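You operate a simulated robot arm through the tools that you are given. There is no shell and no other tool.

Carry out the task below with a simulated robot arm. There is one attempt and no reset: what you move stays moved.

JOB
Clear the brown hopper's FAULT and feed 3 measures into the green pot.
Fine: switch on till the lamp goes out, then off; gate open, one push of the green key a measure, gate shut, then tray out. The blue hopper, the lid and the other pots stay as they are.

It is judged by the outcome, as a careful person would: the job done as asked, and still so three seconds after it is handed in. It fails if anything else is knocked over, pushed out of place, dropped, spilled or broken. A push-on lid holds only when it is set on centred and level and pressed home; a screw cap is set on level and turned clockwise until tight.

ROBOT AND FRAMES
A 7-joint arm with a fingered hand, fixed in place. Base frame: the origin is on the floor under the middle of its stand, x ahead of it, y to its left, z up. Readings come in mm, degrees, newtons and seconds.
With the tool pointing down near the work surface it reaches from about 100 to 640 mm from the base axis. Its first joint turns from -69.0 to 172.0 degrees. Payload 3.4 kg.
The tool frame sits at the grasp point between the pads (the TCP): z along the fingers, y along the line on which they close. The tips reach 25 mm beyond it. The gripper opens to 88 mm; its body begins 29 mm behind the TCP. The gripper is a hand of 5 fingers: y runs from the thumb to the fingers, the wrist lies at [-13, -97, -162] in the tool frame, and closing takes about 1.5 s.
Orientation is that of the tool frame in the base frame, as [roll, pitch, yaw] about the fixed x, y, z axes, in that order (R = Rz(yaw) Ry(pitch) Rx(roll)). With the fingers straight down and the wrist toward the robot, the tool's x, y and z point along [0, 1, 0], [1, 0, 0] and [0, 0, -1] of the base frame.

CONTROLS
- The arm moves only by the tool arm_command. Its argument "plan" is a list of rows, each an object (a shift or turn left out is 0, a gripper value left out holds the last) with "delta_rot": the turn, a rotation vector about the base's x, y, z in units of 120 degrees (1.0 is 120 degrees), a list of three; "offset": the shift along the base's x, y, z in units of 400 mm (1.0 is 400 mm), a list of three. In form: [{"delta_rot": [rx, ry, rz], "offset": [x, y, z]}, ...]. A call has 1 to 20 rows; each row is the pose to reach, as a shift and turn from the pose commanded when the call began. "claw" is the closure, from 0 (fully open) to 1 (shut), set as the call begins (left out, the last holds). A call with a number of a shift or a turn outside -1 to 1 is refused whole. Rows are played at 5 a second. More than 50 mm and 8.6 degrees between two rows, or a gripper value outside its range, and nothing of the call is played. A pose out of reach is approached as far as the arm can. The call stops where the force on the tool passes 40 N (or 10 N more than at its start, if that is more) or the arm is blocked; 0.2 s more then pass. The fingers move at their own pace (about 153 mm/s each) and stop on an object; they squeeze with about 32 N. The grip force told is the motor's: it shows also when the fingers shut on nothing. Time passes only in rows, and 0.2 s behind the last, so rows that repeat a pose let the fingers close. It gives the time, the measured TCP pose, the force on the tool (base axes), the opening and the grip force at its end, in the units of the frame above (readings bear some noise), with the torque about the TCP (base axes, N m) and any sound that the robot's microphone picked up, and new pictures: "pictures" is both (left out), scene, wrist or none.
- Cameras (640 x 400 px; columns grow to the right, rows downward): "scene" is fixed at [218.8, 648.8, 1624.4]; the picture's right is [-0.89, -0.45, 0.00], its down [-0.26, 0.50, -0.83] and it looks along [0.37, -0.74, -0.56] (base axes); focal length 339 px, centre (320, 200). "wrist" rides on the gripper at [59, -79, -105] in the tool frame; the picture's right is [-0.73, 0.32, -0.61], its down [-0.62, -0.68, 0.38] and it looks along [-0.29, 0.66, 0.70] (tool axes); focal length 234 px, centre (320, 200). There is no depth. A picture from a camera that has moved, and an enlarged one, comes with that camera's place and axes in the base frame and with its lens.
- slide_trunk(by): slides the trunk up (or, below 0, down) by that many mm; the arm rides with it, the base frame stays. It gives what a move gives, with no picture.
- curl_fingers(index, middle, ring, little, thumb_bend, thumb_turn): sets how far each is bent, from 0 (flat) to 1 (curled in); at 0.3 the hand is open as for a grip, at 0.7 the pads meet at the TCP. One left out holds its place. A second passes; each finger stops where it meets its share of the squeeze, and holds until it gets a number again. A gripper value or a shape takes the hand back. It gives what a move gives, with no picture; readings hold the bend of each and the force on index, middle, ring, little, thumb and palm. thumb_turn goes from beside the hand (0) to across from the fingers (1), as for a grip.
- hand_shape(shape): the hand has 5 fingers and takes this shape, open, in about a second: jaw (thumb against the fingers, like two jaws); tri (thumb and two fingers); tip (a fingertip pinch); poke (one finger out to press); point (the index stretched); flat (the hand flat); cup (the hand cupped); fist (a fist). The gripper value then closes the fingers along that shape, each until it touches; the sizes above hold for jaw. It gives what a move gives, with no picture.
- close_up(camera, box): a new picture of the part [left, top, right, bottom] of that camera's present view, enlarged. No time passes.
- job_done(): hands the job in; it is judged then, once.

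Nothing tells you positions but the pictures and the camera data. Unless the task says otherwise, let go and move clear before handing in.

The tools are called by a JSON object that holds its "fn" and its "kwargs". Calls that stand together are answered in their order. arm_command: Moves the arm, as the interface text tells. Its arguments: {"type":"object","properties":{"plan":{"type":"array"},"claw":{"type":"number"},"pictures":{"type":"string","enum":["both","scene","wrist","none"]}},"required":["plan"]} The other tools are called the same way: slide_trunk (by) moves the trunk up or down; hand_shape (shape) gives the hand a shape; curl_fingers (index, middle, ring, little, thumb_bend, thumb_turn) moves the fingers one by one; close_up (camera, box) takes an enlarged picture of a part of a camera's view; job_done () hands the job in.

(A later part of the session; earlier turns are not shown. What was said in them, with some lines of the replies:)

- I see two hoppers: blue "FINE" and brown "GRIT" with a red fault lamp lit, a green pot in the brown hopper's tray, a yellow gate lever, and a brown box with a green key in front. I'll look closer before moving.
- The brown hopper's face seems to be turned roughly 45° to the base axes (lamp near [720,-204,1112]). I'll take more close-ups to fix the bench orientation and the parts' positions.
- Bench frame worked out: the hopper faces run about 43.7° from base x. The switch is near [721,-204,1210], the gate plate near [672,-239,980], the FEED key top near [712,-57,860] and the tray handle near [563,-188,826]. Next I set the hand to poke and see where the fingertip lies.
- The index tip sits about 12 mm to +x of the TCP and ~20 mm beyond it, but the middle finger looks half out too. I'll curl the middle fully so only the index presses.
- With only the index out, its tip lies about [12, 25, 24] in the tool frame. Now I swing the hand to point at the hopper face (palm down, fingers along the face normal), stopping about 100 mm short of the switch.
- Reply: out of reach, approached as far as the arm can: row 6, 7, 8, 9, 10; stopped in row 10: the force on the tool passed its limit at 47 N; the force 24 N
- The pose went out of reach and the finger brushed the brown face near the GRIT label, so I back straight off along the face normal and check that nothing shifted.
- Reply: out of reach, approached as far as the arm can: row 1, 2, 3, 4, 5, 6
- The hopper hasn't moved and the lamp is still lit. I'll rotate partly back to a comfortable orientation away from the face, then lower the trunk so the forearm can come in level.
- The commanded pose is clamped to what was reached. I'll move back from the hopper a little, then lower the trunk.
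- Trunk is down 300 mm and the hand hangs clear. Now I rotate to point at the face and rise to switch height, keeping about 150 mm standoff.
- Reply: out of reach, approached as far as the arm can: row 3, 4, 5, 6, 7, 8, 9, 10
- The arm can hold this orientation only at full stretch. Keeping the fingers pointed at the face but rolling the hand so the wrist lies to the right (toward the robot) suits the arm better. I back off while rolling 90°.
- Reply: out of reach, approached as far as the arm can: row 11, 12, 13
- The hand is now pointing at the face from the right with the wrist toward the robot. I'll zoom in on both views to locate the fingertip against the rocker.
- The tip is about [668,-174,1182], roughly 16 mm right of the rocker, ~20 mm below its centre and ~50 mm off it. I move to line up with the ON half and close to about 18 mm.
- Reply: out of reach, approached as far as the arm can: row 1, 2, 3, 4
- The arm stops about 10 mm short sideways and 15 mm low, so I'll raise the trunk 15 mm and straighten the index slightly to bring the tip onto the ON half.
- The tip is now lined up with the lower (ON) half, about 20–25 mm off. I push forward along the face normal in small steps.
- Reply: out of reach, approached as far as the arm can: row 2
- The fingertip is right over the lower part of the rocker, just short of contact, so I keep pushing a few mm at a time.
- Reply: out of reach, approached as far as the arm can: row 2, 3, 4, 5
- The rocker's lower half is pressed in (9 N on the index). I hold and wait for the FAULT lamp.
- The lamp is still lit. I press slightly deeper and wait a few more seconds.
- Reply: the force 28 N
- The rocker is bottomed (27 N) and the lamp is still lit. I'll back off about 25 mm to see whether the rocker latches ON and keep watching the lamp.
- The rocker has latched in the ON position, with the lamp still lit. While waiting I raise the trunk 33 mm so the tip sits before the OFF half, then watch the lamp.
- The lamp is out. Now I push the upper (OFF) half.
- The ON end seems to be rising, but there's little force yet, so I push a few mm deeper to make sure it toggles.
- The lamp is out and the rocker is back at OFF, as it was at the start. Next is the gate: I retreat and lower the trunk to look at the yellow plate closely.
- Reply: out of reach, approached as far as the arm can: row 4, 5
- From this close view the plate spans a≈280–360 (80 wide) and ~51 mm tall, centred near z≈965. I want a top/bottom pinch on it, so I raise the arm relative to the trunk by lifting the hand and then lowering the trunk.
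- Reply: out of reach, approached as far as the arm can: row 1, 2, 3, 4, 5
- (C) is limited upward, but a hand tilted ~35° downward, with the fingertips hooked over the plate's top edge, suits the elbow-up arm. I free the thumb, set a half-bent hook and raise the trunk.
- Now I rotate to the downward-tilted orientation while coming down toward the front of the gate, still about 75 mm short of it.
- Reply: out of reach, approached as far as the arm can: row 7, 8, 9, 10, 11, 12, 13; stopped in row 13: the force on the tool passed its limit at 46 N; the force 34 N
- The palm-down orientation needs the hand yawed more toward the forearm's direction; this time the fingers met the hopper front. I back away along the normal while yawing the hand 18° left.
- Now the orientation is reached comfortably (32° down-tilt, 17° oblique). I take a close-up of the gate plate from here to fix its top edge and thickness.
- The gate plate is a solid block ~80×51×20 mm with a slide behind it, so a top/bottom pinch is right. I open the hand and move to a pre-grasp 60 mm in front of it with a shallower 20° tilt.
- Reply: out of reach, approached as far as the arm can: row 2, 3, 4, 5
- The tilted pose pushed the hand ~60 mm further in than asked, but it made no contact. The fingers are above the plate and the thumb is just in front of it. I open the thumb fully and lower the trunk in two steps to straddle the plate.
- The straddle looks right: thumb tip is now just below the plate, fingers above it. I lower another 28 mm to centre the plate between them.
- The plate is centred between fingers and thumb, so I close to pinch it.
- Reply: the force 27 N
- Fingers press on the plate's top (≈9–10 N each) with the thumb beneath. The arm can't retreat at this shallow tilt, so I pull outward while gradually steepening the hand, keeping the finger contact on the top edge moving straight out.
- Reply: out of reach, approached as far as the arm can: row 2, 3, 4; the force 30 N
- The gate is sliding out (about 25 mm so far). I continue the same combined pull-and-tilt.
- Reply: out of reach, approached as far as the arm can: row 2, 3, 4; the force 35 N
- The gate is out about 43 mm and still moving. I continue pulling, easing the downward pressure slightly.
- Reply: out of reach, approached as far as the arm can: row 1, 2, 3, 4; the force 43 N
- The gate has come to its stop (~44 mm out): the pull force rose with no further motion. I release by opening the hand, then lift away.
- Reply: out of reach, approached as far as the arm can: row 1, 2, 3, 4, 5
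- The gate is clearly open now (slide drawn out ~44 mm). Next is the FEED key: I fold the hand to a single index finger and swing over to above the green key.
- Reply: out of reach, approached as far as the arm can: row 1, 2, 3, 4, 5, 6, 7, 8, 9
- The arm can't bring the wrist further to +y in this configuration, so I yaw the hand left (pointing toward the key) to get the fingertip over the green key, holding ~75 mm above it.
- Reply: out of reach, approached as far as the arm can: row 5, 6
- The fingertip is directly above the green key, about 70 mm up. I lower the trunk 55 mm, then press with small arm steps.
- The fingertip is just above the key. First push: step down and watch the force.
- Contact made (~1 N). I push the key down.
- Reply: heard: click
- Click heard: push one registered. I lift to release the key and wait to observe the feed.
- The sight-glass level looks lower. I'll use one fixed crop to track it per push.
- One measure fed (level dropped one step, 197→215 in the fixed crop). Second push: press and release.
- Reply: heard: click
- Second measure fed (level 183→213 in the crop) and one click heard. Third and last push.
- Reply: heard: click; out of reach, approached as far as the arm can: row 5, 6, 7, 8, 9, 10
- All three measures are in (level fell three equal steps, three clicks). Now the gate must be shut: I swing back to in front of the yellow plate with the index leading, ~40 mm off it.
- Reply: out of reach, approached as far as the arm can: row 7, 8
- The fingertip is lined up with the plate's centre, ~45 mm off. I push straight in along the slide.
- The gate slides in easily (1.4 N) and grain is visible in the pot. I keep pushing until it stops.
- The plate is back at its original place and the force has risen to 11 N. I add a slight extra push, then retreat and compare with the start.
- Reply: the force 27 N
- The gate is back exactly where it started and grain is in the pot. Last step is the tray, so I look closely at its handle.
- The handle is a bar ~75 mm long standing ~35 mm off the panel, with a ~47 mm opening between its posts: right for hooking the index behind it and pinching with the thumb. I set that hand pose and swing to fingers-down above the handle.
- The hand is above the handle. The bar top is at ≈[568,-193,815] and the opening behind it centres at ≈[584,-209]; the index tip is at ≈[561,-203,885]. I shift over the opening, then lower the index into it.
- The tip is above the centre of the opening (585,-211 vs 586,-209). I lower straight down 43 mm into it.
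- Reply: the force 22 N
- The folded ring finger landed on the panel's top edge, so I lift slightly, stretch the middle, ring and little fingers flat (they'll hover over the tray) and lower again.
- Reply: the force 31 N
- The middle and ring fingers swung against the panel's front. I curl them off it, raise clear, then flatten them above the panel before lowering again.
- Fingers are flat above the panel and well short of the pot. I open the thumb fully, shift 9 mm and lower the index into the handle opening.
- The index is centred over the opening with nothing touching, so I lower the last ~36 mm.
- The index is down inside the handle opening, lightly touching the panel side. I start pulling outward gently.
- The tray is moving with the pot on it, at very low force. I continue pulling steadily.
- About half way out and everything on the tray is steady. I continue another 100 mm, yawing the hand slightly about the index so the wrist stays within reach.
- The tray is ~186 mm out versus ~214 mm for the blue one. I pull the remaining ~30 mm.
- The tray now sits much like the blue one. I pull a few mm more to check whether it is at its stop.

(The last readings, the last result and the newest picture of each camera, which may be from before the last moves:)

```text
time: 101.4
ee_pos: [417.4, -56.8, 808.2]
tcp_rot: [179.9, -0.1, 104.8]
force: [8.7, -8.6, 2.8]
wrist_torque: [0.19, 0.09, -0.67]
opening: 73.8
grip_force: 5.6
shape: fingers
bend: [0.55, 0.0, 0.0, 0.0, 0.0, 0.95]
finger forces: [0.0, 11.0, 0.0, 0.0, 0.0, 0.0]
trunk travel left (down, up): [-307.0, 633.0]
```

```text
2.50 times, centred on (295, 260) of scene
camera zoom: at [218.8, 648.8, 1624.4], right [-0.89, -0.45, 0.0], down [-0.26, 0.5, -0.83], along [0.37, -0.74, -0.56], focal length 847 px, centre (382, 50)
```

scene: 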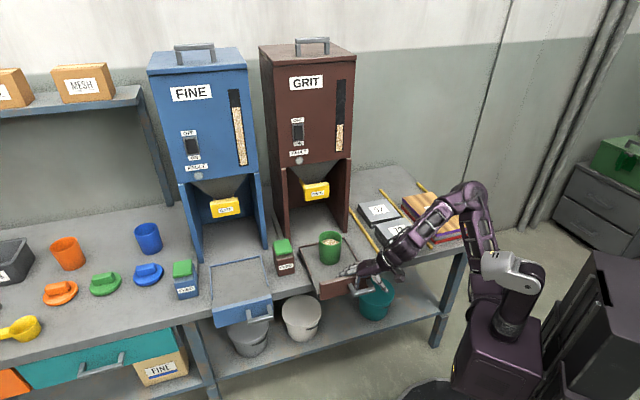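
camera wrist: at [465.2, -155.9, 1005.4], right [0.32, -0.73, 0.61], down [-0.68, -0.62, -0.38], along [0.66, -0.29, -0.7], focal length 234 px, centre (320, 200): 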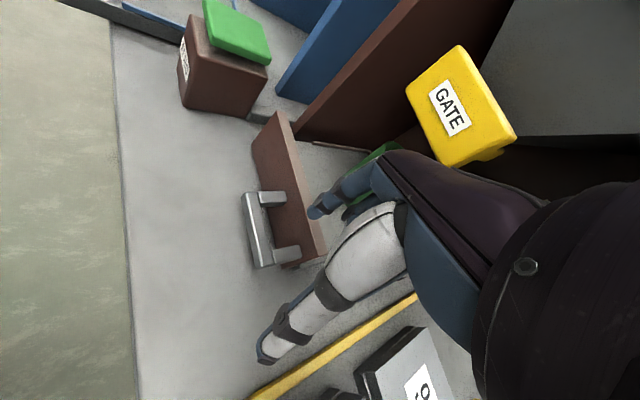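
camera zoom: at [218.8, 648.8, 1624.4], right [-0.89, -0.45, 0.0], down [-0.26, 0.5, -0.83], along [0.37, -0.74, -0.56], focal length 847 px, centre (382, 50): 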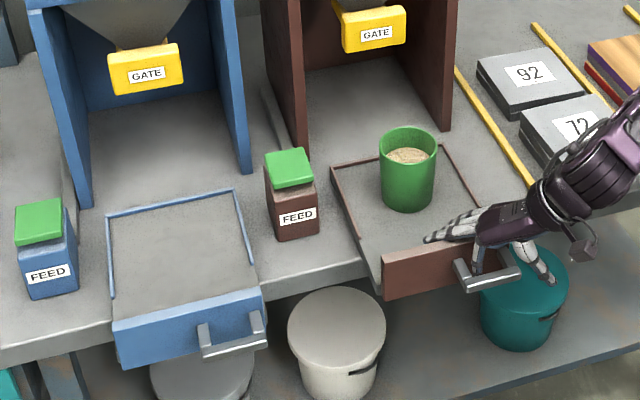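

The tray is firmly at its outer stop (12 N, no motion). I ease 4 mm back to unload the finger, then lift straight up out of the handle.

{"fn": "arm_command", "kwargs": {"plan": [{"offset": [0.007, -0.0072, 0]}, {"offset": [0.007, -0.0072, 0.03]}, {"offset": [0.007, -0.0072, 0.07]}, {"offset": [0.007, -0.0072, 0.12]}, {"offset": [0.007, -0.0072, 0.17]}, {"offset": [0.007, -0.0072, 0.22]}, {"offset": [0.007, -0.0072, 0.27]}, {"offset": [0.007, -0.0072, 0.27]}]}}

{"fn": "close_up", "kwargs": {"camera": "scene", "box": [190, 180, 400, 340]}}

```text
time: 103.2
ee_pos: [417.6, -55.4, 918.3]
tcp_rot: [179.9, 0.0, 104.9]
force: [-0.4, -0.2, -0.6]
wrist_torque: [0.0, 0.02, 0.0]
opening: 73.7
grip_force: 0.1
shape: fingers
bend: [0.55, 0.0, 0.0, 0.0, 0.0, 0.95]
finger forces: [0.0, 0.0, 0.0, 0.0, 0.0, 0.0]
trunk travel left (down, up): [-307.0, 633.0]
camera wrist: at [326.7, -17.1, 1022.2], right [0.5, -0.62, 0.61], down [-0.5, -0.78, -0.38], along [0.71, -0.11, -0.69], focal length 234 px, centre (320, 200)
```

scene: 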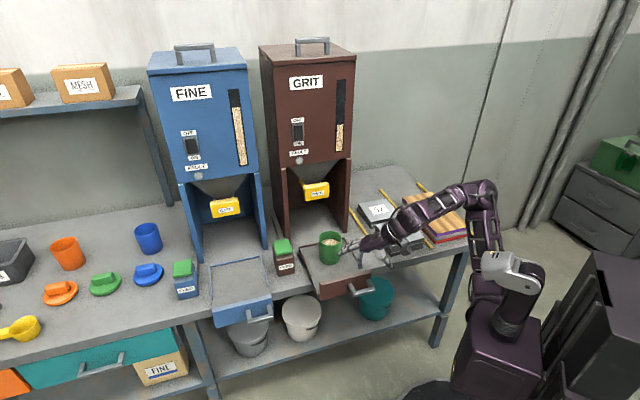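
wrist: 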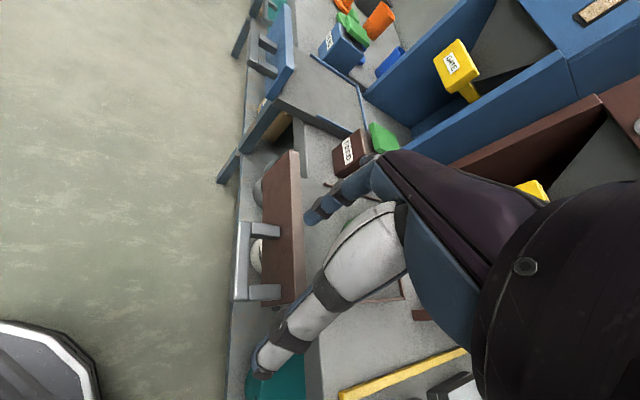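

```text
2.50 times, centred on (295, 260) of scene
camera zoom: at [218.8, 648.8, 1624.4], right [-0.89, -0.45, 0.0], down [-0.26, 0.5, -0.83], along [0.37, -0.74, -0.56], focal length 847 px, centre (382, 50)
```

zoom: 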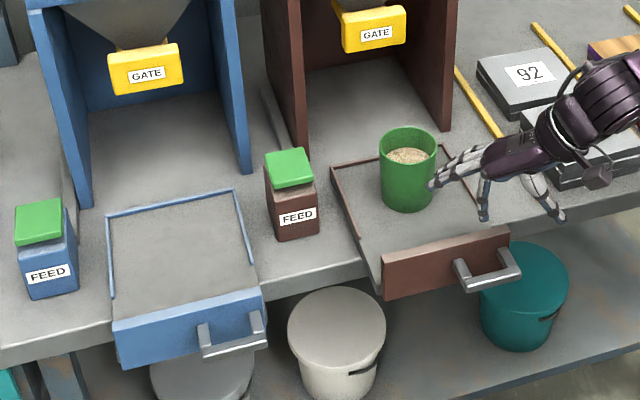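

The hand is out of the handle. I raise the trunk to move well clear and check the final state.

{"fn": "slide_trunk", "kwargs": {"by": 250}}

{"fn": "arm_command", "kwargs": {"plan": [{"offset": [-0.03, -0.08, 0]}, {"offset": [-0.06, -0.16, 0]}, {"offset": [-0.06, -0.24, 0]}, {"offset": [-0.06, -0.24, 0]}, {"offset": [-0.06, -0.24, 0]}]}}

{"fn": "close_up", "kwargs": {"camera": "scene", "box": [250, 110, 370, 185]}}

{"fn": "close_up", "kwargs": {"camera": "scene", "box": [190, 160, 400, 340]}}

{"fn": "close_up", "kwargs": {"camera": "scene", "box": [290, 215, 370, 305]}}

{"fn": "close_up", "kwargs": {"camera": "scene", "box": [320, 170, 500, 300]}}

```text
time: 105.8
ee_pos: [418.0, -54.3, 1167.5]
tcp_rot: [179.9, 0.1, 104.9]
force: [0.0, 1.2, -0.5]
wrist_torque: [-0.01, 0.02, 0.01]
opening: 73.9
grip_force: 0.1
shape: fingers
bend: [0.55, 0.0, 0.0, 0.0, 0.0, 0.95]
finger forces: [0.1, 0.1, 0.0, 0.0, 0.0, 0.1]
trunk travel left (down, up): [-557.0, 383.0]
```

```text
time: 107.0
ee_pos: [393.1, -151.8, 1168.1]
tcp_rot: [179.9, 0.2, 104.8]
force: [0.4, 0.5, -0.3]
wrist_torque: [0.0, 0.02, 0.0]
opening: 73.5
grip_force: 0.1
shape: fingers
bend: [0.55, 0.0, 0.0, 0.0, 0.0, 0.95]
finger forces: [0.0, 0.0, 0.1, 0.0, 0.0, 0.0]
trunk travel left (down, up): [-557.0, 383.0]
camera wrist: at [302.2, -114.7, 1272.9], right [0.5, -0.62, 0.61], down [-0.5, -0.78, -0.38], along [0.71, -0.11, -0.69], focal length 234 px, centre (320, 200)
```

scene: 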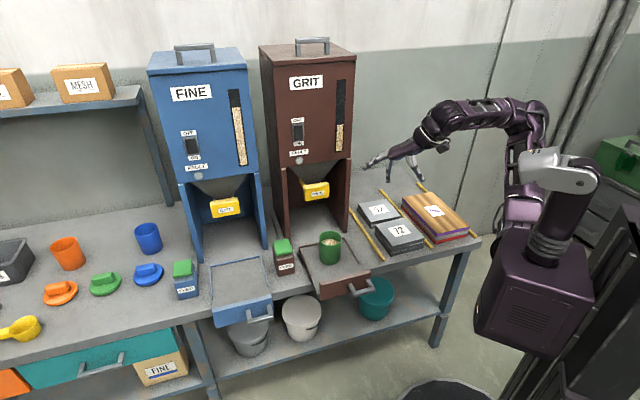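
wrist: 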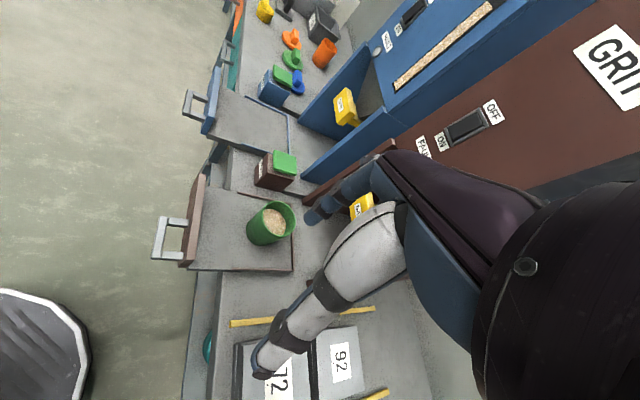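

```text
5.33 times, centred on (310, 148) of scene
camera zoom: at [218.8, 648.8, 1624.4], right [-0.89, -0.45, 0.0], down [-0.26, 0.5, -0.83], along [0.37, -0.74, -0.56], focal length 1808 px, centre (373, 480)
```

zoom: 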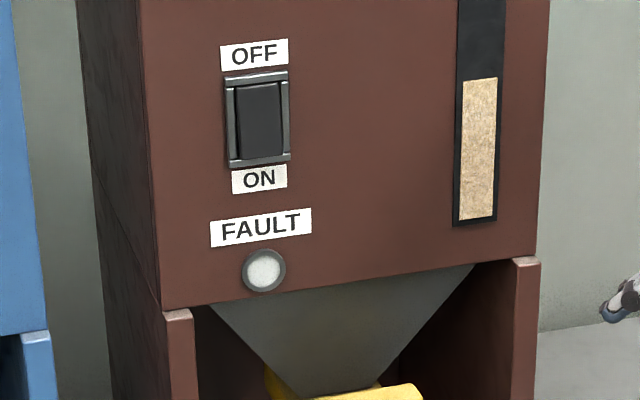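

```text
2.22 times, centred on (295, 250) of scene
camera zoom: at [218.8, 648.8, 1624.4], right [-0.89, -0.45, 0.0], down [-0.26, 0.5, -0.83], along [0.37, -0.74, -0.56], focal length 753 px, centre (376, 89)
```

zoom: 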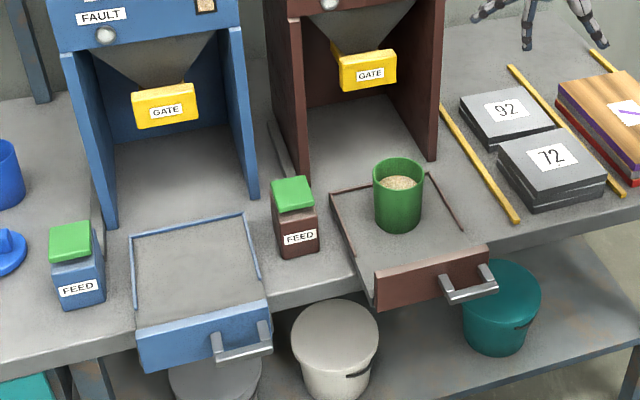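

```text
4.44 times, centred on (330, 260) of scene
camera zoom: at [218.8, 648.8, 1624.4], right [-0.89, -0.45, 0.0], down [-0.26, 0.5, -0.83], along [0.37, -0.74, -0.56], focal length 1506 px, centre (276, -67)
```

zoom: 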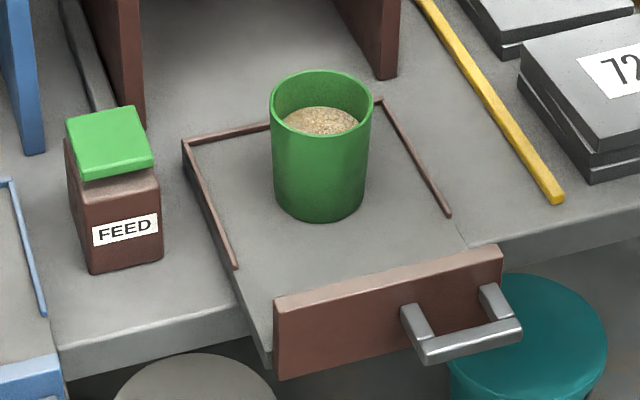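

```text
3.08 times, centred on (410, 235) of scene
camera zoom: at [218.8, 648.8, 1624.4], right [-0.89, -0.45, 0.0], down [-0.26, 0.5, -0.83], along [0.37, -0.74, -0.56], focal length 1043 px, centre (43, 92)
```

zoom: 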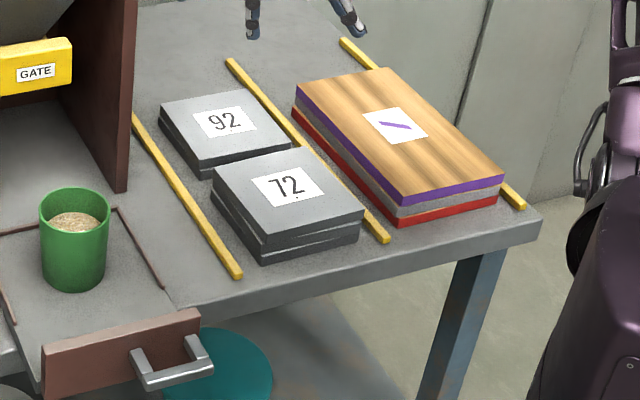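

The lamp is out, the switch is off and the gate is shut. Three measures are in the green pot, the tray is out at its stop, and the blue hopper, lids and other pots are untouched. The hand is well clear, so I hand the job in.

{"fn": "job_done", "kwargs": {}}

```text
The job is handed in.
```

The brown hopper's FAULT is cleared and three measures of grit are in the green pot. The job is handed in.

- **Fault:** I switched it on, the FAULT lamp went out after a few seconds, and I switched it back to OFF.
- **Feed:** I pulled the gate out to its stop and pushed the green key three times. Each push gave one click, and the sight-glass level fell three roughly equal steps.
- **Gate and tray:** The gate is pushed back to where it started. The tray is out at its stop with the pot standing on it.
- **Left alone:** In the last pictures the blue hopper, the lids and the other pots look unmoved, with no spill visible.
- **Contacts:** The fingers hit the front of the brown hopper twice early on (46–47 N), but it did not shift. While I was reaching for the handle, the fingers also pressed the tray's front panel (up to about 30 N) while it was still closed. I saw no damage from any of these.
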